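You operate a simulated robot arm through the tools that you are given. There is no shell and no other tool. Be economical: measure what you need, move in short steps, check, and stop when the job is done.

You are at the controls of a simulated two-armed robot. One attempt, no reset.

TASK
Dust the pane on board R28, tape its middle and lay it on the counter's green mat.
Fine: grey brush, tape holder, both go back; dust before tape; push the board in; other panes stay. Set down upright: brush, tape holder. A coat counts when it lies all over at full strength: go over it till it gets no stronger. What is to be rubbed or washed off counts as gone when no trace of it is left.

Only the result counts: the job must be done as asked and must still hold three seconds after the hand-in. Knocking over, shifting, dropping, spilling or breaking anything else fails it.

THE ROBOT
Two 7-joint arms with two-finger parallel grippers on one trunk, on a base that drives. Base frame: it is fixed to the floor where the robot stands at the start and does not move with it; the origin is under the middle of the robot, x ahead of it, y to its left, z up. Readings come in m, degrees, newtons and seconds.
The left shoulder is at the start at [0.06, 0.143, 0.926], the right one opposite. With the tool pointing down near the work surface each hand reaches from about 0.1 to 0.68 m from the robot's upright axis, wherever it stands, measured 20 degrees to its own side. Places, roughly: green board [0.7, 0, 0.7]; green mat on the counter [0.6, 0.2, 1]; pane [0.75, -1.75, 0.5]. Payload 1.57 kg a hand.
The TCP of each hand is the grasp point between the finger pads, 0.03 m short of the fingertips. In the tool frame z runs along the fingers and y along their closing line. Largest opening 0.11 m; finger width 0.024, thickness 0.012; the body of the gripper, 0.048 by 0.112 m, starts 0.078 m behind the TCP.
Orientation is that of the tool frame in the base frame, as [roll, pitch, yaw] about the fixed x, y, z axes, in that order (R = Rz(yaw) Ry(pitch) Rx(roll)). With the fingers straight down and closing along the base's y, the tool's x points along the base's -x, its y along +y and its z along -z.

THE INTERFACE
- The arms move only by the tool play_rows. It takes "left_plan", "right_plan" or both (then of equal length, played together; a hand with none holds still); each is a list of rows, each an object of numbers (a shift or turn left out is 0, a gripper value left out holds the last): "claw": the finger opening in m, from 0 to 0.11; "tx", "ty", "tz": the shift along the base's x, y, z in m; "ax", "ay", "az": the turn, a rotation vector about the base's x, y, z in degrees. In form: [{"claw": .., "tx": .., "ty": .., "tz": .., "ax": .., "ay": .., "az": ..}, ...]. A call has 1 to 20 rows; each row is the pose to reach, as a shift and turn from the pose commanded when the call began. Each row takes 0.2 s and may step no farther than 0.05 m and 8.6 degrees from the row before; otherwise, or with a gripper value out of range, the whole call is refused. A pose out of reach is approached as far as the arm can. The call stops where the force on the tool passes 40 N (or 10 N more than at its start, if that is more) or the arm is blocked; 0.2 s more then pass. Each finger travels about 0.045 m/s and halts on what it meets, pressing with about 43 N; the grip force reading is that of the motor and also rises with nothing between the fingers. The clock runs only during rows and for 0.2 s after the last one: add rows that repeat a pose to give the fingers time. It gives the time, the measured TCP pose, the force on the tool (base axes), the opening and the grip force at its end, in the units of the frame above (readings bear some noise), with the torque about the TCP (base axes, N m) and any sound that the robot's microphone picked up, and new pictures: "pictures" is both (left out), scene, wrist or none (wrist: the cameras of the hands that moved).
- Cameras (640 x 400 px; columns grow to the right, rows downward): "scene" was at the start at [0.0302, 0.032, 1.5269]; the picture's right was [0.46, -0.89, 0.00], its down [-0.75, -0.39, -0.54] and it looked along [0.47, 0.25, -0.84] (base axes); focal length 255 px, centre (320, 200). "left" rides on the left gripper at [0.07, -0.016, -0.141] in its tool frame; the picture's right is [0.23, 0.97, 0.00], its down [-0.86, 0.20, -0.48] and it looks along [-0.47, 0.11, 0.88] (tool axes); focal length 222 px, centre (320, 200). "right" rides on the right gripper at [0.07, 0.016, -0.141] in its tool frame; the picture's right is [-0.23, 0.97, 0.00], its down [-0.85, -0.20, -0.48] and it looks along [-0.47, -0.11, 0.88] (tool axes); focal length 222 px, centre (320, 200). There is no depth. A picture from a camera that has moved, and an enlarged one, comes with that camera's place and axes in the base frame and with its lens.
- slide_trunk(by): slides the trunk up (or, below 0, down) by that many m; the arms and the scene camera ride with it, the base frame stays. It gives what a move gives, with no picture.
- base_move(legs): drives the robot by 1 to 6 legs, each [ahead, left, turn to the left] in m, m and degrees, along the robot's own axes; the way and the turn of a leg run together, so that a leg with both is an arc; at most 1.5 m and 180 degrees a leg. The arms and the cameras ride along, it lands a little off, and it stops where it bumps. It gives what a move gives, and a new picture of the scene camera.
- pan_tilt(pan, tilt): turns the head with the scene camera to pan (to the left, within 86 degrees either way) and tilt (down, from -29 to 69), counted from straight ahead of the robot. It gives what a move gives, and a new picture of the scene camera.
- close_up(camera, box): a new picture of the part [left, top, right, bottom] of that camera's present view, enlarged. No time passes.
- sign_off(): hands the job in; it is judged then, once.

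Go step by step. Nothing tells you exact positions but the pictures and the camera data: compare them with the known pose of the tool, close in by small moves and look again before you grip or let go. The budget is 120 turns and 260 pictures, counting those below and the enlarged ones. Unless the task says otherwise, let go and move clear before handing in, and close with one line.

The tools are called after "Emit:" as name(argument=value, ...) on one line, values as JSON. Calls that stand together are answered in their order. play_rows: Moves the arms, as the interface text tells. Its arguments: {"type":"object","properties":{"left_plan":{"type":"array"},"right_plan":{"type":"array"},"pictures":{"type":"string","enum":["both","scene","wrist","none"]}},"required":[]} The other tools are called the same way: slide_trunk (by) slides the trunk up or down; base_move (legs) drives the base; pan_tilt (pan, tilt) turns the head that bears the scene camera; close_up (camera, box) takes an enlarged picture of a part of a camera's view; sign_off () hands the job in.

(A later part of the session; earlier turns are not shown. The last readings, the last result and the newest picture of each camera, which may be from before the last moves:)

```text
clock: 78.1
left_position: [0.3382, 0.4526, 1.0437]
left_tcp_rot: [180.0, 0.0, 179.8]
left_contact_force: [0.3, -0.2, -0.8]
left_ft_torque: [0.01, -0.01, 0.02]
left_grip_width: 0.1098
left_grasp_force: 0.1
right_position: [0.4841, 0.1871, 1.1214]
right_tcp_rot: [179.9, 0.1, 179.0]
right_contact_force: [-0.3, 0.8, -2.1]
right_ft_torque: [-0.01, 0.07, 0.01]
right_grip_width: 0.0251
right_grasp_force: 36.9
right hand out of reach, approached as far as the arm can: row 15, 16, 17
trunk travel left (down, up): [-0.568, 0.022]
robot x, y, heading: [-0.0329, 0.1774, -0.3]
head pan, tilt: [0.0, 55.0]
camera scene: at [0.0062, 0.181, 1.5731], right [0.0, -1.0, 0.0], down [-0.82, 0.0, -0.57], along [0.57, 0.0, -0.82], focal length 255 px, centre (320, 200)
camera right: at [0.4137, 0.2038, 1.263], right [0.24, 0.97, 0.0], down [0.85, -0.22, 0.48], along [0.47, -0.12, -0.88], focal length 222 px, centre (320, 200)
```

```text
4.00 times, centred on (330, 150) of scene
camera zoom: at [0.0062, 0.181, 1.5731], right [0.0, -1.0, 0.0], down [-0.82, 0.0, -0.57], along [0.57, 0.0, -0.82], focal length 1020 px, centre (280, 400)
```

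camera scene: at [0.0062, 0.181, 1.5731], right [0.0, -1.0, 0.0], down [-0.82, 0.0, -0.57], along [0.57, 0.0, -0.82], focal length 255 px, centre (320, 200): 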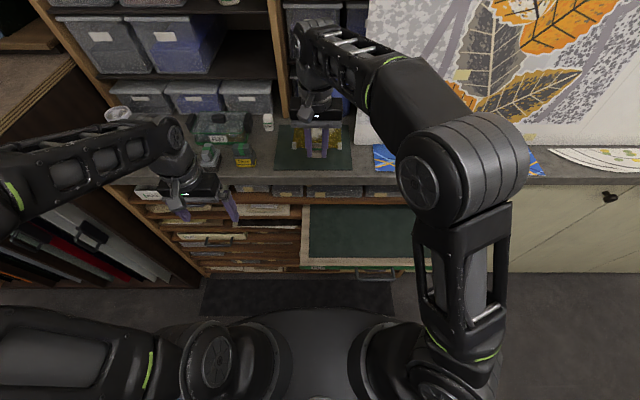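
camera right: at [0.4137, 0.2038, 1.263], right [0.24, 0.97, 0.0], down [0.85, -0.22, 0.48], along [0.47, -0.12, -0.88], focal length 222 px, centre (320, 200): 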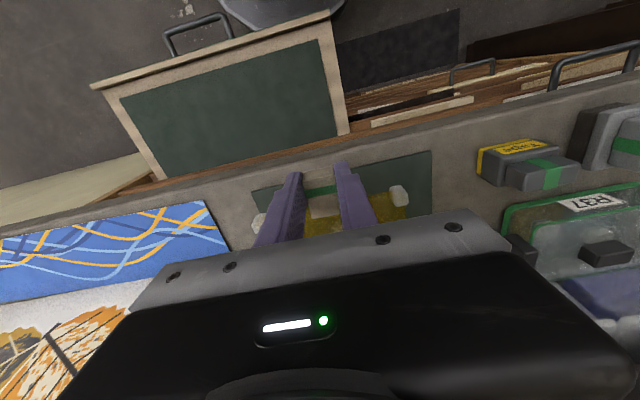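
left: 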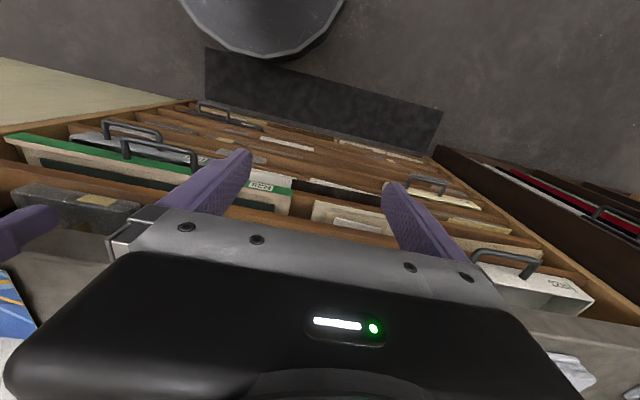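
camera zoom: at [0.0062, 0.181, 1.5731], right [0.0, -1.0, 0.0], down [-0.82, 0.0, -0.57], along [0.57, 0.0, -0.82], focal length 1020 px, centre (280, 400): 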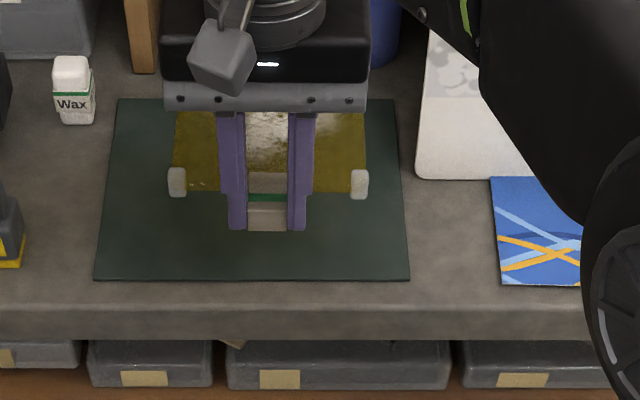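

The hand is at its reach limit at this height. I'll drive forward 7 cm so that the pane comes over the mat's centre at about (0.62, 0.20).

Emit:
base_move(legs=[[0.07, 0, 0]])

Emit:
close_up(camera="scene", box=[250, 130, 410, 230])

```text
clock: 79.2
left_position: [0.4121, 0.4511, 1.0418]
left_tcp_rot: [180.0, -0.1, 179.8]
left_contact_force: [-0.4, -0.4, -0.5]
left_ft_torque: [0.0, 0.02, -0.03]
left_grip_width: 0.1098
left_grasp_force: 0.1
right_position: [0.5575, 0.1872, 1.1209]
right_tcp_rot: [179.9, -0.1, 178.9]
right_contact_force: [0.7, -0.6, -0.8]
right_ft_torque: [0.01, 0.12, -0.04]
right_grip_width: 0.0253
right_grasp_force: 36.9
trunk travel left (down, up): [-0.568, 0.022]
robot x, y, heading: [0.0402, 0.1803, -0.5]
head pan, tilt: [0.0, 55.0]
camera scene: at [0.0802, 0.1802, 1.573], right [0.0, -1.0, 0.0], down [-0.82, 0.0, -0.57], along [0.57, 0.0, -0.82], focal length 255 px, centre (320, 200)
```

scene: 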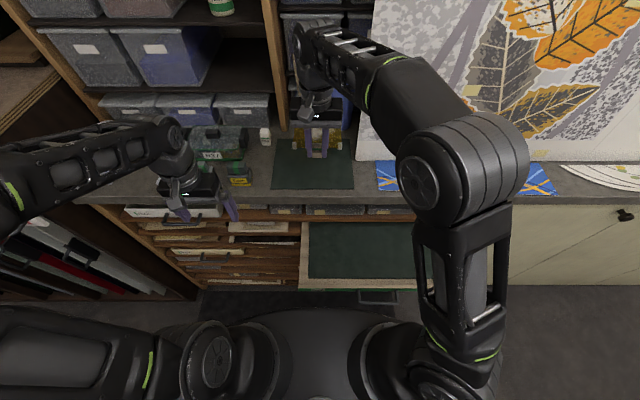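

```text
4.00 times, centred on (330, 180) of scene
camera zoom: at [0.0802, 0.1802, 1.573], right [0.0, -1.0, 0.0], down [-0.82, 0.0, -0.57], along [0.57, 0.0, -0.82], focal length 1020 px, centre (280, 280)
```

zoom: 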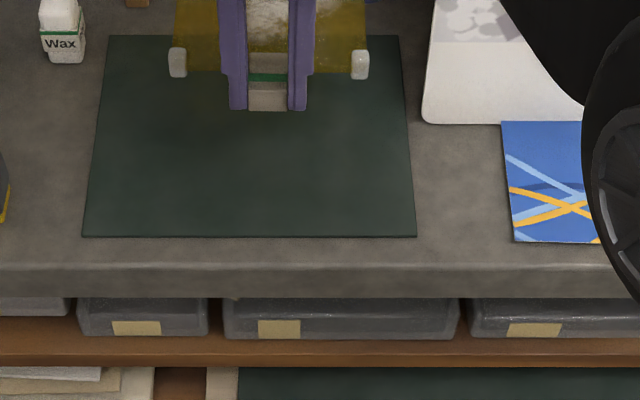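

I'll lower the pane towards the mat, fast at first and then slowly until contact.

Emit:
play_rows(right_plan=[{"tx": -0.004, "ty": 0.006, "tz": -0.02}, {"tx": -0.007, "ty": 0.012, "tz": -0.04}, {"tx": -0.007, "ty": 0.012, "tz": -0.055}, {"tx": -0.007, "ty": 0.012, "tz": -0.065}, {"tx": -0.007, "ty": 0.012, "tz": -0.073}])

Emit:
close_up(camera="scene", box=[250, 130, 410, 230])

```text
clock: 80.3
left_position: [0.4106, 0.4511, 1.0428]
left_tcp_rot: [180.0, 0.1, 179.9]
left_contact_force: [-0.2, -0.7, 0.0]
left_ft_torque: [0.0, 0.0, 0.04]
left_grip_width: 0.11
left_grasp_force: 0.0
right_position: [0.5486, 0.1968, 1.0493]
right_tcp_rot: [179.9, 0.0, 178.8]
right_contact_force: [-0.6, -0.2, -0.3]
right_ft_torque: [-0.01, 0.1, -0.01]
right_grip_width: 0.0253
right_grasp_force: 36.1
trunk travel left (down, up): [-0.568, 0.022]
robot x, y, heading: [0.036, 0.1829, -0.1]
head pan, tilt: [0.0, 55.0]
camera scene: at [0.0784, 0.1801, 1.5731], right [0.0, -1.0, 0.0], down [-0.82, 0.0, -0.57], along [0.57, 0.0, -0.82], focal length 255 px, centre (320, 200)
camera right: at [0.4784, 0.2141, 1.1905], right [0.25, 0.97, 0.0], down [0.85, -0.22, 0.48], along [0.47, -0.12, -0.88], focal length 222 px, centre (320, 200)
```

scene: 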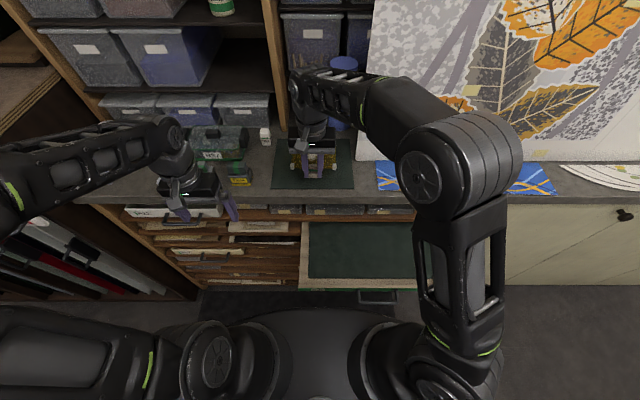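
right: 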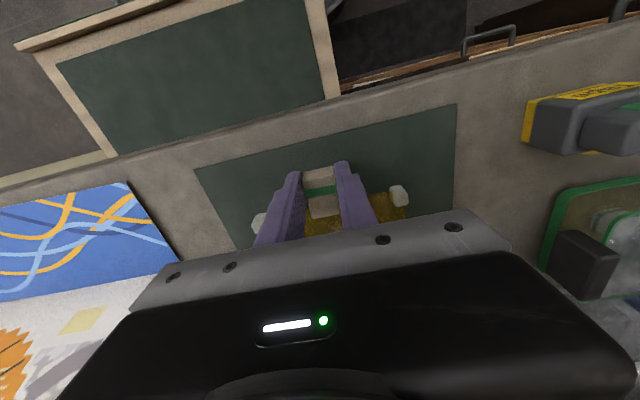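

```text
4.00 times, centred on (330, 180) of scene
camera zoom: at [0.0784, 0.1801, 1.5731], right [0.0, -1.0, 0.0], down [-0.82, 0.0, -0.57], along [0.57, 0.0, -0.82], focal length 1020 px, centre (280, 280)
```

zoom: 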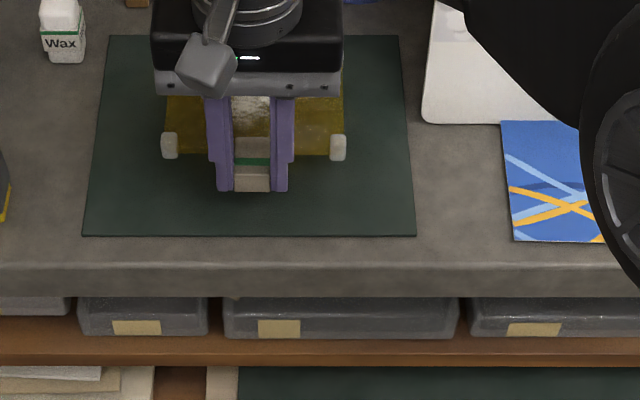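

Still hovering a little. I'll lower in small steps until the force shows contact.

Emit:
play_rows(right_plan=[{"tx": -0.008, "tz": -0.005}, {"tx": -0.01, "tz": -0.01}, {"tx": -0.01, "tz": -0.014}, {"tx": -0.01, "tz": -0.018}], pictures="none")

Emit:
play_rows(right_plan=[{"tz": -0.002}, {"tz": -0.004}], pictures="wrist")

Emit:
close_up(camera="scene", box=[250, 130, 410, 230])

```text
clock: 81.3
left_position: [0.4107, 0.4519, 1.0427]
left_tcp_rot: [180.0, -0.1, 179.8]
left_contact_force: [0.1, 0.2, 0.9]
left_ft_torque: [-0.03, 0.04, -0.04]
left_grip_width: 0.1101
left_grasp_force: 0.1
right_position: [0.5376, 0.1973, 1.0303]
right_tcp_rot: [179.9, 0.2, 178.9]
right_contact_force: [0.1, 0.5, -1.4]
right_ft_torque: [0.04, 0.07, -0.01]
right_grip_width: 0.025
right_grasp_force: 36.8
trunk travel left (down, up): [-0.568, 0.022]
robot x, y, heading: [0.0384, 0.181, -0.3]
head pan, tilt: [0.0, 55.0]
```

```text
clock: 82.0
left_position: [0.4122, 0.4503, 1.0431]
left_tcp_rot: [-180.0, 0.0, 179.9]
left_contact_force: [0.3, 0.5, 0.5]
left_ft_torque: [0.01, -0.01, 0.01]
left_grip_width: 0.1101
left_grasp_force: 0.0
right_position: [0.5391, 0.1977, 1.0259]
right_tcp_rot: [179.9, 0.1, 178.9]
right_contact_force: [-0.6, 0.1, -1.2]
right_ft_torque: [-0.02, 0.1, -0.01]
right_grip_width: 0.0251
right_grasp_force: 36.4
trunk travel left (down, up): [-0.568, 0.022]
robot x, y, heading: [0.0356, 0.1782, 0.1]
head pan, tilt: [0.0, 55.0]
camera right: at [0.4689, 0.2148, 1.1673], right [0.25, 0.97, 0.0], down [0.85, -0.22, 0.48], along [0.47, -0.12, -0.88], focal length 222 px, centre (320, 200)
```

right: 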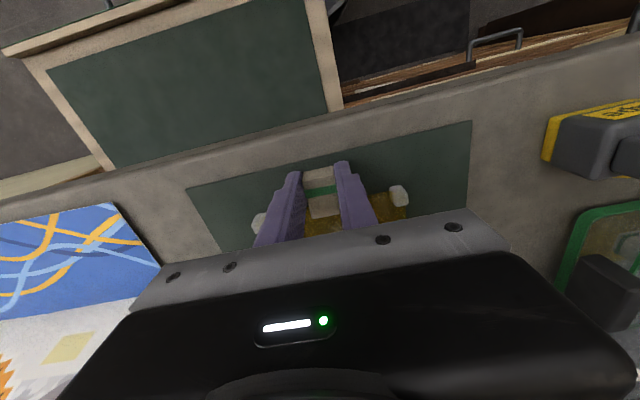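

```text
4.00 times, centred on (330, 180) of scene
camera zoom: at [0.0782, 0.1802, 1.5731], right [0.0, -1.0, 0.0], down [-0.82, 0.0, -0.57], along [0.57, 0.0, -0.82], focal length 1020 px, centre (280, 280)
```

zoom: 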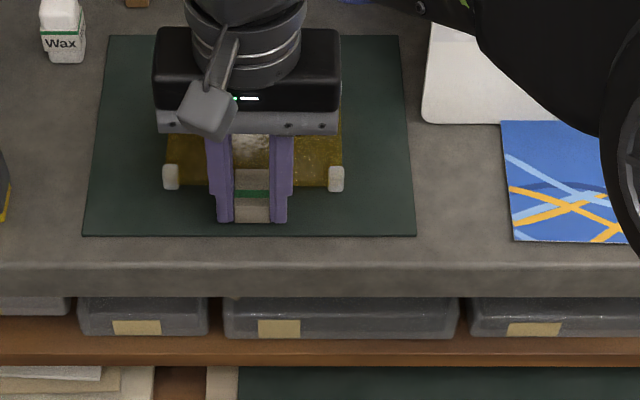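

Not touching yet. I'll continue down in few-millimetre steps.

Emit:
play_rows(right_plan=[{"tz": -0.002}, {"tz": -0.004}], pictures="none")

Emit:
play_rows(right_plan=[{"tz": -0.001}, {"tz": -0.002}], pictures="none")

Emit:
close_up(camera="scene", box=[250, 130, 410, 230])

```text
clock: 82.5
left_position: [0.4101, 0.4513, 1.0431]
left_tcp_rot: [179.9, -0.1, 179.8]
left_contact_force: [-0.8, -0.9, 0.3]
left_ft_torque: [-0.01, 0.0, 0.02]
left_grip_width: 0.11
left_grasp_force: 0.0
right_position: [0.54, 0.1984, 1.025]
right_tcp_rot: [179.8, 0.3, 178.8]
right_contact_force: [-0.3, -1.6, 11.5]
right_ft_torque: [-0.23, 0.11, -0.03]
right_grip_width: 0.025
right_grasp_force: 36.5
trunk travel left (down, up): [-0.568, 0.022]
robot x, y, heading: [0.0389, 0.1798, -0.2]
head pan, tilt: [0.0, 55.0]
```

```text
clock: 83.2
left_position: [0.4087, 0.4506, 1.0445]
left_tcp_rot: [180.0, 0.1, 179.8]
left_contact_force: [-0.7, 0.1, 0.3]
left_ft_torque: [-0.02, 0.0, 0.01]
left_grip_width: 0.1099
left_grasp_force: 0.0
right_position: [0.5387, 0.1985, 1.0226]
right_tcp_rot: [179.9, 0.4, 178.9]
right_contact_force: [-0.9, -6.2, 30.9]
right_ft_torque: [-0.47, 0.35, 0.1]
right_grip_width: 0.0253
right_grasp_force: 36.7
trunk travel left (down, up): [-0.568, 0.022]
robot x, y, heading: [0.0361, 0.1832, -0.4]
head pan, tilt: [0.0, 55.0]
```

```text
4.00 times, centred on (330, 180) of scene
camera zoom: at [0.0754, 0.1792, 1.5736], right [0.0, -1.0, 0.0], down [-0.82, 0.0, -0.57], along [0.57, 0.0, -0.82], focal length 1020 px, centre (280, 280)
```

zoom: 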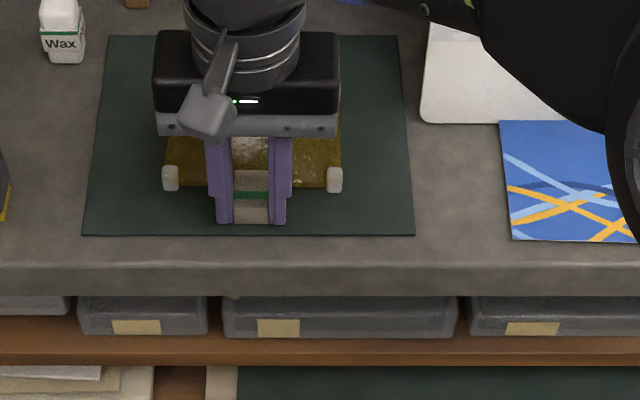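

The pane is down on the mat. I'll relieve the pressure, let go and withdraw the right hand.

Emit:
play_rows(right_plan=[{"tz": 0.003}, {"tz": 0.003, "claw": 0.03}, {"tz": 0.003, "claw": 0.045}, {"tz": 0.003, "claw": 0.045}, {"tz": 0.02}, {"tz": 0.05}, {"tz": 0.09}, {"tz": 0.12, "tx": -0.02}, {"tz": 0.13, "tx": -0.06, "ty": -0.03}, {"tz": 0.13, "tx": -0.1, "ty": -0.06}, {"tz": 0.13, "tx": -0.14, "ty": -0.1}, {"tz": 0.13, "tx": -0.17, "ty": -0.14}, {"tz": 0.13, "tx": -0.2, "ty": -0.17}], pictures="scene")

Emit:
close_up(camera="scene", box=[250, 130, 410, 230])

Emit:
close_up(camera="scene", box=[100, 100, 300, 225])

```text
refused: row 9 steps farther than a row can; nothing moved
```

```text
4.00 times, centred on (330, 180) of scene
camera zoom: at [0.0754, 0.1792, 1.5736], right [0.0, -1.0, 0.0], down [-0.82, 0.0, -0.57], along [0.57, 0.0, -0.82], focal length 1020 px, centre (280, 280)
```

zoom: 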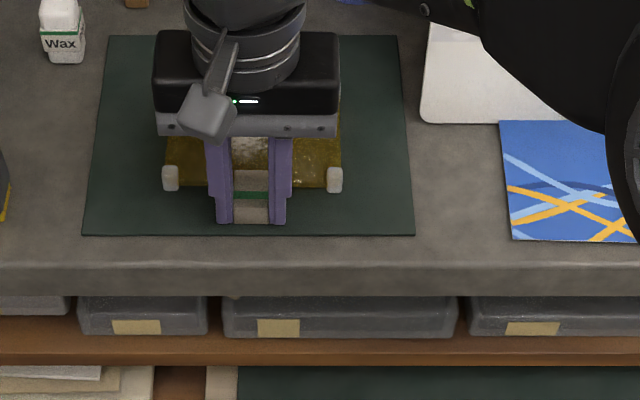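

```text
3.20 times, centred on (200, 162) of scene
camera zoom: at [0.0754, 0.1792, 1.5736], right [0.0, -1.0, 0.0], down [-0.82, 0.0, -0.57], along [0.57, 0.0, -0.82], focal length 816 px, centre (704, 320)
```

zoom: 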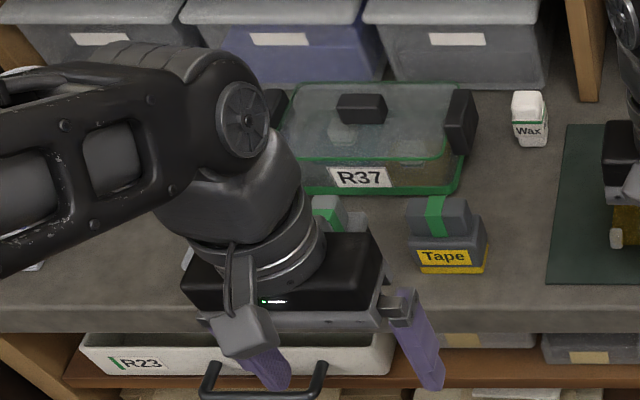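

The step was too long, so nothing moved. I'll repeat with shorter retreat steps, and also raise the left hand to reveal the brush.

Emit:
play_rows(right_plan=[{"tz": 0.003}, {"tz": 0.003, "claw": 0.03}, {"tz": 0.003, "claw": 0.045}, {"tz": 0.003, "claw": 0.045}, {"tz": 0.02}, {"tz": 0.05}, {"tz": 0.09}, {"tz": 0.12, "tx": -0.02}, {"tz": 0.13, "tx": -0.05, "ty": -0.03}, {"tz": 0.13, "tx": -0.08, "ty": -0.06}, {"tz": 0.13, "tx": -0.11, "ty": -0.09}, {"tz": 0.13, "tx": -0.14, "ty": -0.12}, {"tz": 0.13, "tx": -0.17, "ty": -0.15}, {"tz": 0.13, "tx": -0.2, "ty": -0.18}], left_plan=[{"tz": 0.0}, {"tz": 0.0}, {"tz": 0.0}, {"tz": 0.0}, {"tz": 0.03}, {"tz": 0.06, "tx": -0.02}, {"tz": 0.09, "tx": -0.04}, {"tz": 0.12, "tx": -0.06, "ty": 0.02}, {"tz": 0.13, "tx": -0.08, "ty": 0.05}, {"tz": 0.13, "tx": -0.1, "ty": 0.08}, {"tz": 0.13, "tx": -0.12, "ty": 0.1}, {"tz": 0.13, "tx": -0.12, "ty": 0.1}, {"tz": 0.13, "tx": -0.12, "ty": 0.1}, {"tz": 0.13, "tx": -0.12, "ty": 0.1}], pictures="both")

Emit:
close_up(camera="scene", box=[250, 130, 410, 230])

Emit:
close_up(camera="scene", box=[100, 100, 300, 225])

```text
clock: 86.2
left_position: [0.3024, 0.5467, 1.1605]
left_tcp_rot: [-179.9, 0.1, 179.8]
left_contact_force: [-0.4, -0.3, -0.3]
left_ft_torque: [-0.05, -0.03, 0.01]
left_grip_width: 0.1101
left_grasp_force: 0.0
left hand out of reach, approached as far as the arm can: row 8, 9, 10, 11, 12, 13, 14
right_position: [0.3376, 0.0228, 1.1549]
right_tcp_rot: [-180.0, 0.3, 179.5]
right_contact_force: [0.2, -0.9, 0.4]
right_ft_torque: [0.07, 0.04, -0.03]
right_grip_width: 0.045
right_grasp_force: 0.1
right hand out of reach, approached as far as the arm can: row 8
trunk travel left (down, up): [-0.568, 0.022]
robot x, y, heading: [0.0399, 0.1821, 0.1]
head pan, tilt: [0.0, 55.0]
camera scene: at [0.0759, 0.1809, 1.5732], right [0.0, -1.0, 0.0], down [-0.82, 0.0, -0.57], along [0.57, 0.0, -0.82], focal length 255 px, centre (320, 200)
camera right: at [0.2669, 0.0385, 1.2951], right [0.24, 0.97, 0.0], down [0.85, -0.21, 0.48], along [0.47, -0.11, -0.88], focal length 222 px, centre (320, 200)
camera left: at [0.2334, 0.5312, 1.3024], right [-0.22, 0.97, 0.0], down [0.85, 0.2, 0.48], along [0.47, 0.11, -0.88], focal length 222 px, centre (320, 200)
```

scene: 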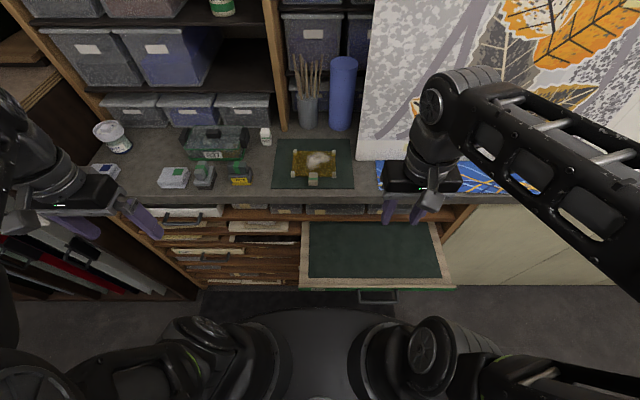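
right: 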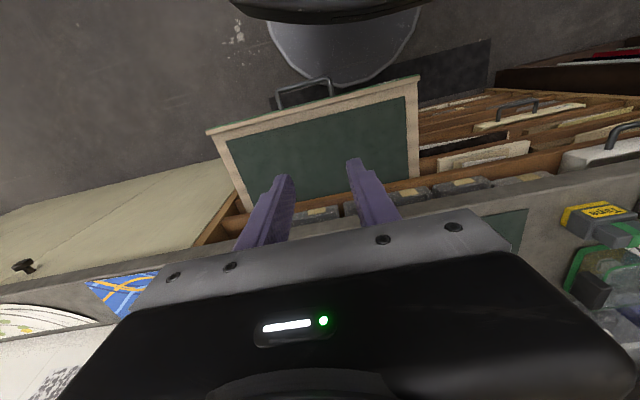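
left: 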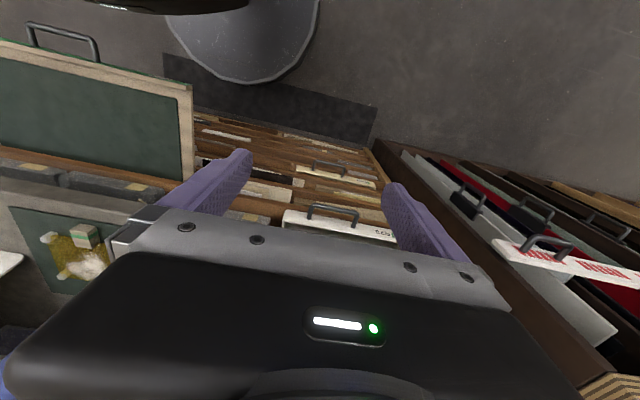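

```text
4.00 times, centred on (330, 180) of scene
camera zoom: at [0.0759, 0.1809, 1.5732], right [0.0, -1.0, 0.0], down [-0.82, 0.0, -0.57], along [0.57, 0.0, -0.82], focal length 1020 px, centre (280, 280)
```

zoom: 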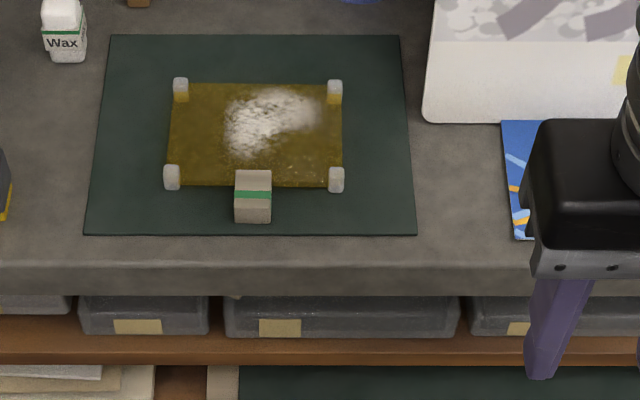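

```text
3.20 times, centred on (200, 162) of scene
camera zoom: at [0.0759, 0.1809, 1.5732], right [0.0, -1.0, 0.0], down [-0.82, 0.0, -0.57], along [0.57, 0.0, -0.82], focal length 816 px, centre (704, 320)
```

zoom: 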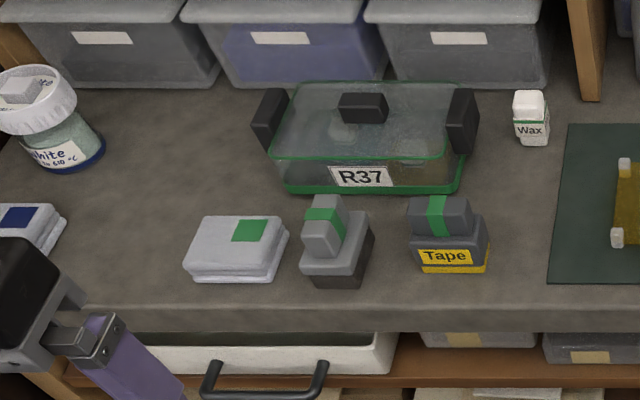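

The pane lies well on the mat, centred at about (0.61, 0.20). Now the brush at about (0.54, 0.50): I'll bring the left hand above it for a closer look.

Emit:
play_rows(left_plan=[{"claw": 0.08, "tx": 0.04}, {"tx": 0.08, "ty": -0.01}, {"tx": 0.12, "ty": -0.02}, {"tx": 0.15, "ty": -0.03}, {"tx": 0.18, "ty": -0.04}], pictures="wrist")

Emit:
close_up(camera="left", box=[160, 60, 480, 260])

```text
clock: 87.3
left_position: [0.485, 0.503, 1.1599]
left_tcp_rot: [180.0, 0.1, 179.8]
left_contact_force: [1.0, -0.9, -1.6]
left_ft_torque: [0.09, 0.07, 0.01]
left_grip_width: 0.0803
left_grasp_force: 0.1
right_position: [0.3408, 0.0196, 1.1524]
right_tcp_rot: [179.8, -0.1, 178.8]
right_contact_force: [0.8, -0.2, 0.1]
right_ft_torque: [0.02, 0.01, 0.01]
right_grip_width: 0.0447
right_grasp_force: 0.1
trunk travel left (down, up): [-0.568, 0.022]
robot x, y, heading: [0.0357, 0.179, -0.3]
head pan, tilt: [0.0, 55.0]
camera left: at [0.4166, 0.4874, 1.3011], right [-0.22, 0.97, 0.0], down [0.86, 0.2, 0.48], along [0.47, 0.11, -0.88], focal length 222 px, centre (320, 200)
```

left: 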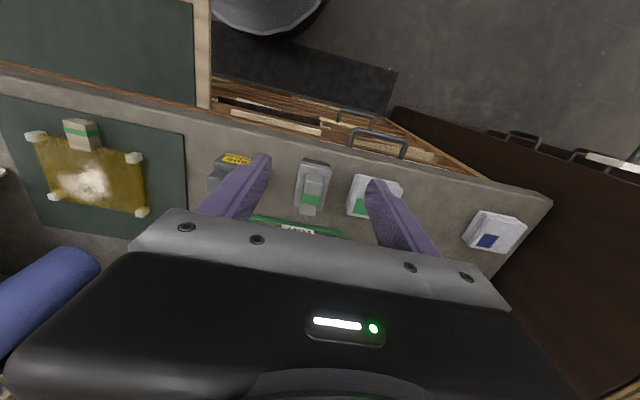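

```text
2.00 times, centred on (320, 160) of left
camera zoom: at [0.4166, 0.4874, 1.3011], right [-0.22, 0.97, 0.0], down [0.86, 0.2, 0.48], along [0.47, 0.11, -0.88], focal length 444 px, centre (320, 280)
```

zoom: 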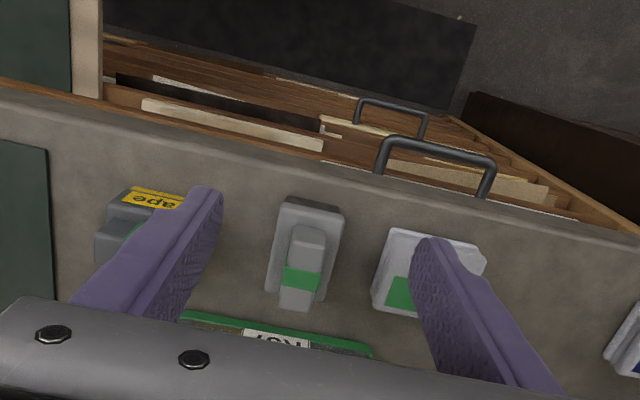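

The brush is aligned with x at (0.5375, 0.505); its knob is about 3 cm wide. I'll descend over it with the fingers at 5.5 cm.

Emit:
play_rows(left_plan=[{"claw": 0.055, "tx": 0.025}, {"tx": 0.0525, "ty": 0.002}, {"tx": 0.0525, "ty": 0.002, "tz": -0.03}, {"tx": 0.0525, "ty": 0.002, "tz": -0.055}, {"tx": 0.0525, "ty": 0.002, "tz": -0.07}, {"tx": 0.0525, "ty": 0.002, "tz": -0.078}], pictures="wrist")

Emit:
close_up(camera="left", box=[200, 80, 440, 230])

Emit:
close_up(camera="scene", box=[150, 120, 290, 210])

```text
clock: 88.8
left_position: [0.5374, 0.5074, 1.0841]
left_tcp_rot: [-180.0, 0.0, 179.7]
left_contact_force: [-0.4, 0.0, 0.1]
left_ft_torque: [0.02, 0.01, -0.03]
left_grip_width: 0.055
left_grasp_force: 0.1
left hand out of reach, approached as far as the arm can: row 1, 2
right_position: [0.3404, 0.0205, 1.1547]
right_tcp_rot: [179.9, 0.1, 178.9]
right_contact_force: [-0.2, -0.3, 0.3]
right_ft_torque: [-0.03, 0.02, -0.01]
right_grip_width: 0.0451
right_grasp_force: 0.1
trunk travel left (down, up): [-0.568, 0.022]
robot x, y, heading: [0.0348, 0.1783, -0.2]
head pan, tilt: [0.0, 55.0]
camera left: at [0.4674, 0.4909, 1.2252], right [-0.22, 0.97, 0.0], down [0.86, 0.2, 0.48], along [0.47, 0.11, -0.88], focal length 222 px, centre (320, 200)
```

left: 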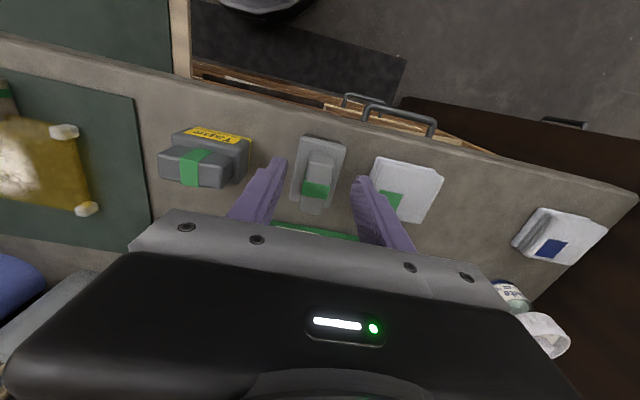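

```text
2.67 times, centred on (320, 155) of left
camera zoom: at [0.4674, 0.4909, 1.2252], right [-0.22, 0.97, 0.0], down [0.86, 0.2, 0.48], along [0.47, 0.11, -0.88], focal length 592 px, centre (320, 320)
```

zoom: 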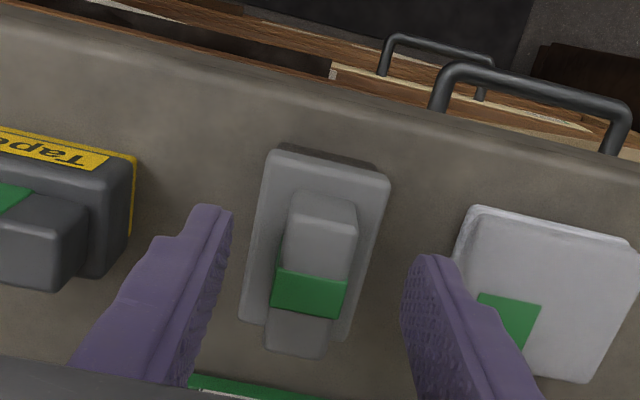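

```text
4.44 times, centred on (220, 165) of scene
camera zoom: at [0.0781, 0.1801, 1.5731], right [0.0, -1.0, 0.0], down [-0.82, 0.0, -0.57], along [0.57, 0.0, -0.82], focal length 1134 px, centre (764, 356)
```

zoom: 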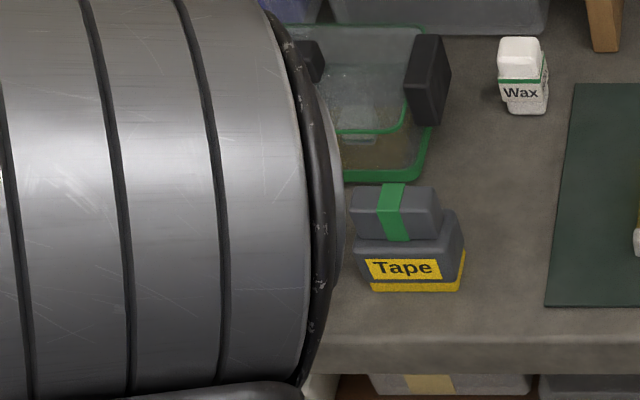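

The knob's centre is nearer x=0.545. I'll adjust, descend until the tips nearly reach the brush body, then close.

Emit:
play_rows(left_plan=[{"tx": 0.008, "tz": -0.006}, {"tx": 0.008, "tz": -0.012}, {"tx": 0.008, "tz": -0.018}, {"tx": 0.008, "tz": -0.024}], pictures="wrist")

Emit:
close_up(camera="left", box=[200, 80, 440, 230])

```text
clock: 89.8
left_position: [0.5379, 0.4979, 1.0632]
left_tcp_rot: [180.0, 0.0, 179.9]
left_contact_force: [0.3, 0.5, -0.2]
left_ft_torque: [0.0, -0.05, -0.05]
left_grip_width: 0.0547
left_grasp_force: 0.0
left hand out of reach, approached as far as the arm can: row 1, 2, 3, 4
right_position: [0.3392, 0.02, 1.1539]
right_tcp_rot: [179.9, 0.1, 178.9]
right_contact_force: [-0.5, -1.2, -0.5]
right_ft_torque: [0.0, -0.01, 0.01]
right_grip_width: 0.0451
right_grasp_force: 0.1
trunk travel left (down, up): [-0.568, 0.022]
robot x, y, heading: [0.0387, 0.1814, 0.1]
head pan, tilt: [0.0, 55.0]
camera left: at [0.4672, 0.4831, 1.2045], right [-0.22, 0.97, 0.0], down [0.86, 0.2, 0.48], along [0.47, 0.11, -0.88], focal length 222 px, centre (320, 200)
```

left: 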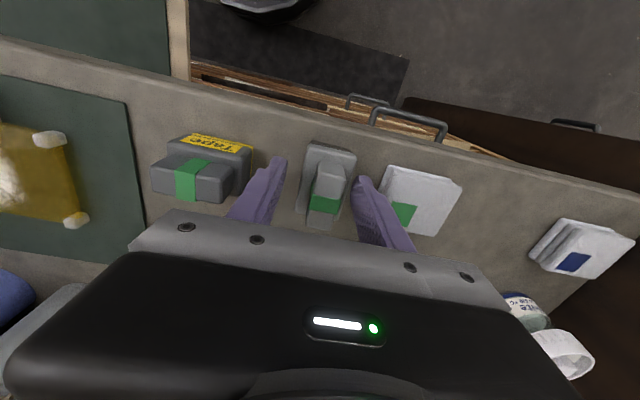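

```text
2.67 times, centred on (320, 155) of left
camera zoom: at [0.4672, 0.4831, 1.2045], right [-0.22, 0.97, 0.0], down [0.86, 0.2, 0.48], along [0.47, 0.11, -0.88], focal length 592 px, centre (320, 320)
```

zoom: 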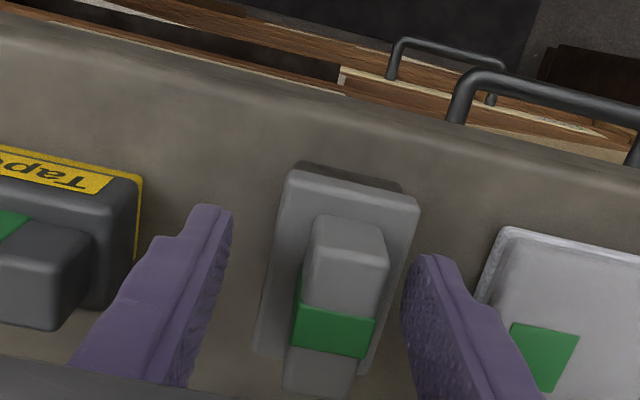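

The arm is at its reach limit here. I'll raise it and drive a bit forward and left before continuing.

Emit:
play_rows(left_plan=[{"tz": 0.03}, {"tz": 0.06}, {"tz": 0.08, "tx": -0.03}], pictures="none")

Emit:
base_move(legs=[[0.05, 0.06, 0]])

Emit:
close_up(camera="left", box=[160, 60, 480, 260])

```text
clock: 90.5
left_position: [0.5047, 0.4986, 1.1433]
left_tcp_rot: [179.9, 0.1, 179.7]
left_contact_force: [-0.6, -0.6, -0.4]
left_ft_torque: [-0.02, -0.05, -0.01]
left_grip_width: 0.0549
left_grasp_force: 0.1
right_position: [0.3385, 0.0198, 1.1547]
right_tcp_rot: [179.9, 0.2, 178.9]
right_contact_force: [-0.2, -0.4, -0.1]
right_ft_torque: [0.0, -0.03, 0.01]
right_grip_width: 0.0454
right_grasp_force: 0.2
trunk travel left (down, up): [-0.568, 0.022]
robot x, y, heading: [0.0384, 0.1836, -0.1]
head pan, tilt: [0.0, 55.0]
```

```text
clock: 91.6
left_position: [0.5585, 0.5582, 1.1413]
left_tcp_rot: [-179.9, 0.0, 179.8]
left_contact_force: [0.1, 1.0, -0.7]
left_ft_torque: [-0.02, 0.04, 0.04]
left_grip_width: 0.0554
left_grasp_force: 0.0
right_position: [0.3901, 0.0814, 1.1532]
right_tcp_rot: [180.0, 0.2, 178.7]
right_contact_force: [1.2, 0.2, 1.4]
right_ft_torque: [-0.02, 0.02, 0.0]
right_grip_width: 0.0448
right_grasp_force: 0.1
trunk travel left (down, up): [-0.568, 0.022]
robot x, y, heading: [0.0821, 0.2417, -0.3]
head pan, tilt: [0.0, 55.0]
camera scene: at [0.1289, 0.242, 1.5731], right [-0.01, -1.0, 0.0], down [-0.82, 0.0, -0.57], along [0.57, 0.0, -0.82], focal length 255 px, centre (320, 200)
```

scene: 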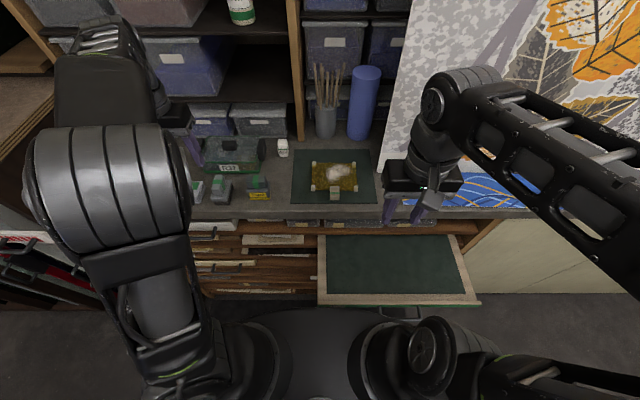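

```text
2.00 times, centred on (320, 160) of left
camera zoom: at [0.4882, 0.5429, 1.2836], right [-0.22, 0.98, 0.0], down [0.86, 0.19, 0.48], along [0.47, 0.11, -0.88], focal length 444 px, centre (320, 280)
```

zoom: 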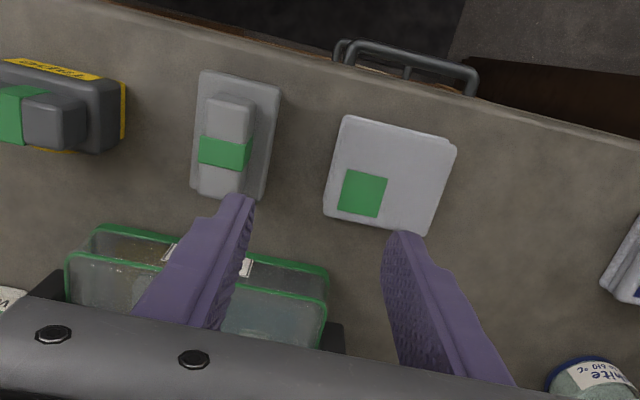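

From here the knob is at (0.548, 0.510). I'll shift over it and descend.

Emit:
play_rows(left_plan=[{"tx": -0.006, "ty": -0.025}, {"tx": -0.011, "ty": -0.048}, {"tx": -0.011, "ty": -0.048, "tz": -0.03}, {"tx": -0.011, "ty": -0.048, "tz": -0.055}, {"tx": -0.011, "ty": -0.048, "tz": -0.07}, {"tx": -0.011, "ty": -0.048, "tz": -0.078}], pictures="wrist")

Emit:
close_up(camera="left", box=[200, 80, 440, 230])

```text
clock: 93.0
left_position: [0.5466, 0.5092, 1.0631]
left_tcp_rot: [-180.0, 0.1, 179.8]
left_contact_force: [0.4, 0.6, 0.9]
left_ft_torque: [0.0, 0.03, 0.01]
left_grip_width: 0.0551
left_grasp_force: 0.0
right_position: [0.3892, 0.081, 1.154]
right_tcp_rot: [179.9, 0.1, 178.7]
right_contact_force: [-0.1, -0.3, -0.2]
right_ft_torque: [-0.01, -0.02, -0.02]
right_grip_width: 0.0448
right_grasp_force: 0.0
trunk travel left (down, up): [-0.568, 0.022]
robot x, y, heading: [0.0895, 0.2389, -0.2]
head pan, tilt: [0.0, 55.0]
camera left: at [0.4764, 0.4931, 1.2053], right [-0.22, 0.98, 0.0], down [0.86, 0.19, 0.48], along [0.47, 0.11, -0.88], focal length 222 px, centre (320, 200)
```

left: 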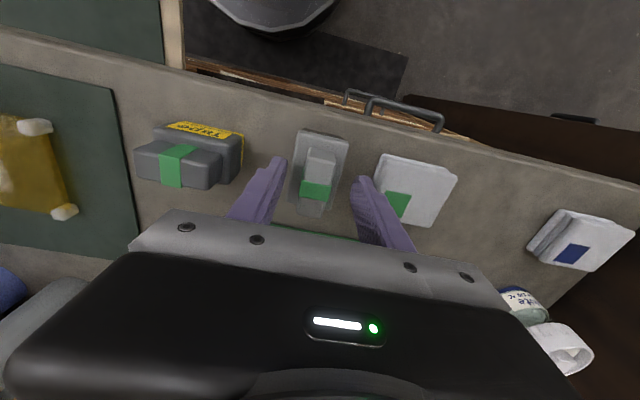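

```text
2.67 times, centred on (320, 155) of left
camera zoom: at [0.4764, 0.4931, 1.2053], right [-0.22, 0.98, 0.0], down [0.86, 0.19, 0.48], along [0.47, 0.11, -0.88], focal length 592 px, centre (320, 320)
```

zoom: 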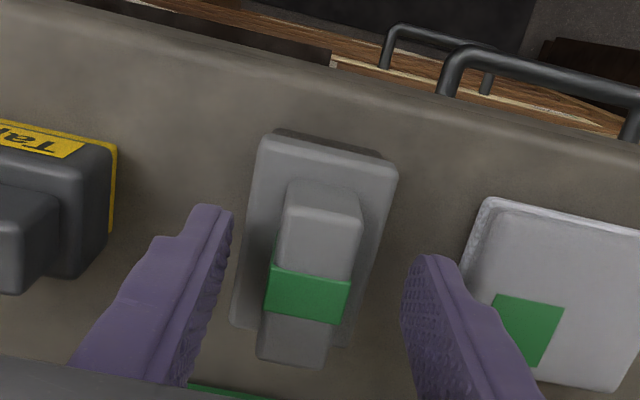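

The tips are level with the bottom of the knob. Closing now.

Emit:
play_rows(left_plan=[{"claw": 0.045}, {"claw": 0.03}, {"claw": 0.015}, {"claw": 0.0}, {"claw": 0.0}, {"claw": 0.0}], pictures="wrist")

```text
clock: 94.4
left_position: [0.547, 0.5086, 1.0641]
left_tcp_rot: [180.0, 0.0, 179.7]
left_contact_force: [-0.8, 0.9, 0.4]
left_ft_torque: [-0.01, -0.01, 0.0]
left_grip_width: 0.021
left_grasp_force: 34.0
right_position: [0.3894, 0.0806, 1.1537]
right_tcp_rot: [179.9, 0.1, 178.8]
right_contact_force: [-0.3, -0.4, -0.8]
right_ft_torque: [0.01, 0.0, -0.01]
right_grip_width: 0.045
right_grasp_force: 0.0
trunk travel left (down, up): [-0.568, 0.022]
robot x, y, heading: [0.0877, 0.2398, -0.1]
head pan, tilt: [0.0, 55.0]
camera left: at [0.4765, 0.4932, 1.2055], right [-0.22, 0.98, 0.0], down [0.86, 0.19, 0.48], along [0.47, 0.11, -0.88], focal length 222 px, centre (320, 200)
```

left: 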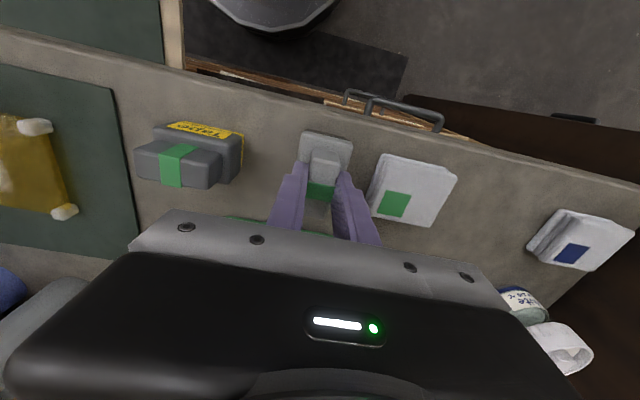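

The brush is gripped at home pose TCP (0.547, 0.509, 1.064). I'll lift it, move the right hand aside, and carry the brush over the pane.

Emit:
play_rows(left_plan=[{"tz": 0.02}, {"tz": 0.045}, {"tz": 0.07}, {"tz": 0.09}, {"tz": 0.09, "ty": -0.03}, {"tz": 0.09, "ty": -0.07}, {"tz": 0.09, "ty": -0.11}, {"tz": 0.09, "ty": -0.15}, {"tz": 0.09, "ty": -0.19}, {"tz": 0.09, "ty": -0.23, "tx": 0.02}, {"tz": 0.09, "ty": -0.27, "tx": 0.04}, {"tz": 0.09, "ty": -0.3, "tx": 0.06}, {"tz": 0.09, "ty": -0.319, "tx": 0.073}], right_plan=[{"tx": -0.02, "ty": -0.02}, {"tx": -0.04, "ty": -0.04}, {"tx": -0.06, "ty": -0.06}, {"tx": -0.08, "ty": -0.08}, {"tx": -0.08, "ty": -0.1}, {"tx": -0.08, "ty": -0.12}, {"tx": -0.08, "ty": -0.14}, {"tx": -0.08, "ty": -0.14}, {"tx": -0.08, "ty": -0.14}, {"tx": -0.08, "ty": -0.14}, {"tx": -0.08, "ty": -0.14}, {"tx": -0.08, "ty": -0.14}, {"tx": -0.08, "ty": -0.14}], pictures="scene")

Emit:
close_up(camera="scene", box=[240, 110, 420, 220])

Emit:
close_up(camera="left", box=[160, 60, 480, 260])

```text
clock: 97.2
left_position: [0.5985, 0.1976, 1.1217]
left_tcp_rot: [-179.7, 0.6, 179.7]
left_contact_force: [0.3, -0.1, -0.2]
left_ft_torque: [0.03, 0.02, -0.02]
left_grip_width: 0.021
left_grasp_force: 34.3
left hand out of reach, approached as far as the arm can: row 10, 11, 12, 13
right_position: [0.3243, -0.0654, 1.1395]
right_tcp_rot: [179.9, 0.0, 178.8]
right_contact_force: [0.8, 0.0, -0.5]
right_ft_torque: [-0.02, 0.01, -0.01]
right_grip_width: 0.045
right_grasp_force: 0.1
right hand out of reach, approached as far as the arm can: row 1, 2, 3, 4, 5, 6, 7, 8, 9, 10, 11, 12, 13
trunk travel left (down, up): [-0.568, 0.022]
robot x, y, heading: [0.0853, 0.2411, -0.1]
head pan, tilt: [0.0, 55.0]
camera scene: at [0.1281, 0.2392, 1.5731], right [-0.01, -1.0, 0.0], down [-0.82, 0.01, -0.57], along [0.57, 0.0, -0.82], focal length 255 px, centre (320, 200)
```

scene: 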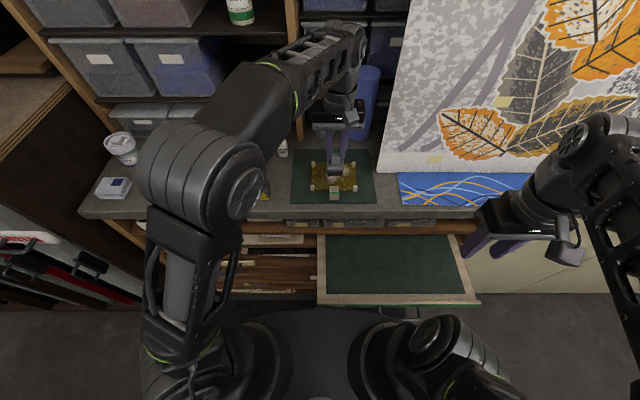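

```text
3.56 times, centred on (330, 165) of scene
camera zoom: at [0.1281, 0.2392, 1.5731], right [-0.01, -1.0, 0.0], down [-0.82, 0.01, -0.57], along [0.57, 0.0, -0.82], focal length 907 px, centre (284, 324)
```

zoom: 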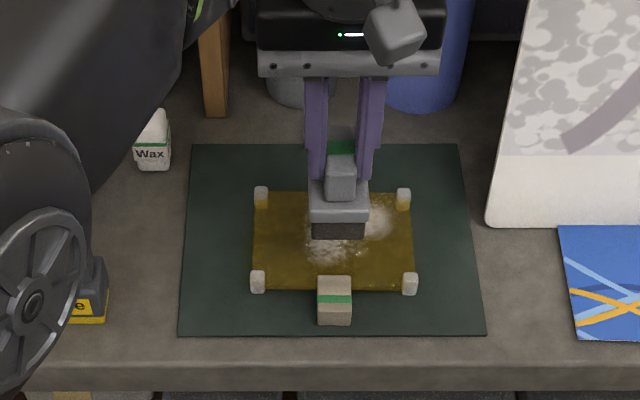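

```text
2.00 times, centred on (320, 160) of left
camera zoom: at [0.5264, 0.1823, 1.2634], right [-0.22, 0.97, -0.01], down [0.85, 0.2, 0.49], along [0.48, 0.1, -0.87], focal length 444 px, centre (320, 280)
```

zoom: 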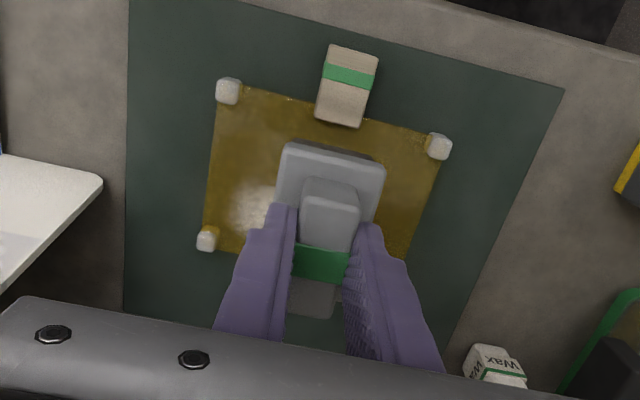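

The brush is over the pane. I'll lower it in steps to light contact over the dust patch.

Emit:
play_rows(left_plan=[{"tx": 0.008, "ty": -0.004, "tz": -0.015}, {"tx": 0.015, "ty": -0.008, "tz": -0.028}, {"tx": 0.015, "ty": -0.008, "tz": -0.036}, {"tx": 0.015, "ty": -0.008, "tz": -0.04}], pictures="none")

Emit:
play_rows(left_plan=[{"tz": -0.002}, {"tz": -0.004}], pictures="none")

Emit:
close_up(camera="scene", box=[260, 120, 400, 210])

```text
clock: 98.2
left_position: [0.6171, 0.192, 1.0845]
left_tcp_rot: [-180.0, 0.0, 179.7]
left_contact_force: [0.4, -1.0, 0.1]
left_ft_torque: [-0.01, 0.04, -0.01]
left_grip_width: 0.021
left_grasp_force: 34.7
right_position: [0.324, -0.0639, 1.138]
right_tcp_rot: [179.9, 0.1, 178.9]
right_contact_force: [-0.3, 0.3, -0.1]
right_ft_torque: [0.02, -0.02, 0.03]
right_grip_width: 0.0451
right_grasp_force: 0.2
trunk travel left (down, up): [-0.568, 0.022]
robot x, y, heading: [0.0873, 0.2416, -0.0]
head pan, tilt: [0.0, 55.0]
```

```text
clock: 98.8
left_position: [0.6161, 0.1923, 1.0812]
left_tcp_rot: [-180.0, 0.2, 179.5]
left_contact_force: [-0.5, 0.2, 9.6]
left_ft_torque: [0.0, 0.2, 0.0]
left_grip_width: 0.021
left_grasp_force: 34.7
right_position: [0.3215, -0.0636, 1.1401]
right_tcp_rot: [179.9, 0.1, 178.8]
right_contact_force: [0.3, 0.0, -0.9]
right_ft_torque: [-0.01, 0.01, 0.02]
right_grip_width: 0.0449
right_grasp_force: 0.0
trunk travel left (down, up): [-0.568, 0.022]
robot x, y, heading: [0.0893, 0.2409, -0.3]
head pan, tilt: [0.0, 55.0]
```

```text
4.44 times, centred on (330, 165) of scene
camera zoom: at [0.1268, 0.2405, 1.5734], right [-0.01, -1.0, 0.0], down [-0.82, 0.0, -0.57], along [0.57, 0.0, -0.82], focal length 1134 px, centre (276, 356)
```

zoom: 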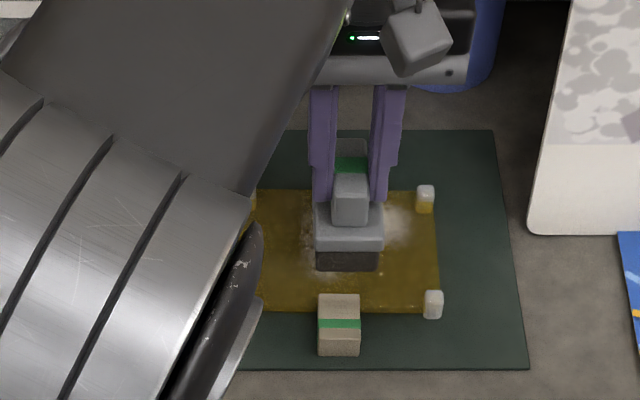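

Contact at about 10 N. I'll make gentle strokes across the dust patch, then check it.

Emit:
play_rows(left_plan=[{"tz": 0.001}, {"tz": 0.001, "ty": -0.008}, {"tz": 0.001, "ty": -0.016}, {"tz": 0.001, "ty": -0.006, "tx": 0.003}, {"tz": 0.001, "ty": 0.006, "tx": 0.005}, {"tz": 0.001, "ty": 0.018, "tx": 0.005}, {"tz": 0.001, "ty": 0.03, "tx": 0.005}, {"tz": 0.001, "ty": 0.03, "tx": -0.004}, {"tz": 0.001, "ty": 0.018, "tx": -0.008}, {"tz": 0.001, "ty": 0.006, "tx": -0.008}, {"tz": 0.001, "ty": -0.006, "tx": -0.008}, {"tz": 0.001, "ty": -0.016, "tx": -0.008}, {"tz": 0.001, "ty": -0.016, "tx": 0.004}, {"tz": 0.001, "ty": -0.004, "tx": 0.006}, {"tz": 0.001, "ty": 0.01, "tx": 0.006}, {"tz": 0.001, "ty": 0.0, "tx": 0.0}], pictures="none")

Emit:
close_up(camera="scene", box=[260, 120, 400, 210])

Emit:
close_up(camera="left", box=[160, 60, 480, 260])

```text
clock: 102.2
left_position: [0.6149, 0.1956, 1.0813]
left_tcp_rot: [179.9, 0.2, 179.9]
left_contact_force: [5.3, 6.7, 17.6]
left_ft_torque: [0.36, -0.19, -0.02]
left_grip_width: 0.0214
left_grasp_force: 34.2
right_position: [0.3219, -0.0622, 1.1387]
right_tcp_rot: [179.9, 0.3, 178.8]
right_contact_force: [-0.3, 0.0, -0.1]
right_ft_torque: [0.01, -0.04, -0.03]
right_grip_width: 0.0449
right_grasp_force: 0.1
trunk travel left (down, up): [-0.568, 0.022]
robot x, y, heading: [0.0883, 0.24, -0.3]
head pan, tilt: [0.0, 55.0]
```

```text
4.44 times, centred on (330, 165) of scene
camera zoom: at [0.1265, 0.2414, 1.5732], right [-0.01, -1.0, 0.0], down [-0.82, 0.0, -0.57], along [0.57, 0.0, -0.82], focal length 1134 px, centre (276, 356)
```

zoom: 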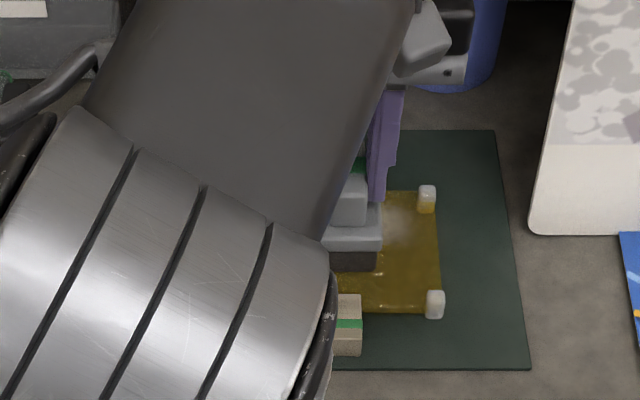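

```text
2.00 times, centred on (320, 160) of left
camera zoom: at [0.5452, 0.1781, 1.2223], right [-0.22, 0.97, 0.0], down [0.85, 0.2, 0.48], along [0.47, 0.11, -0.88], focal length 444 px, centre (320, 280)
```

zoom: 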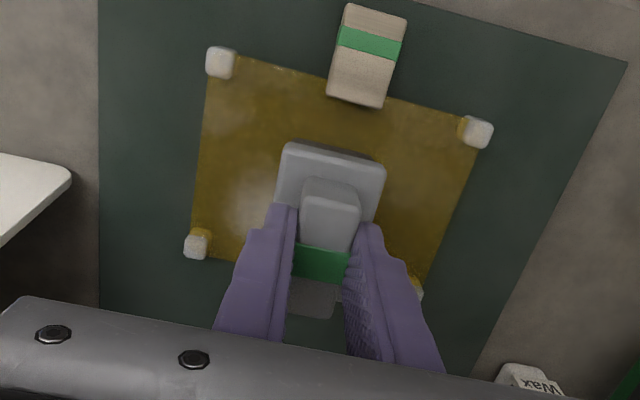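

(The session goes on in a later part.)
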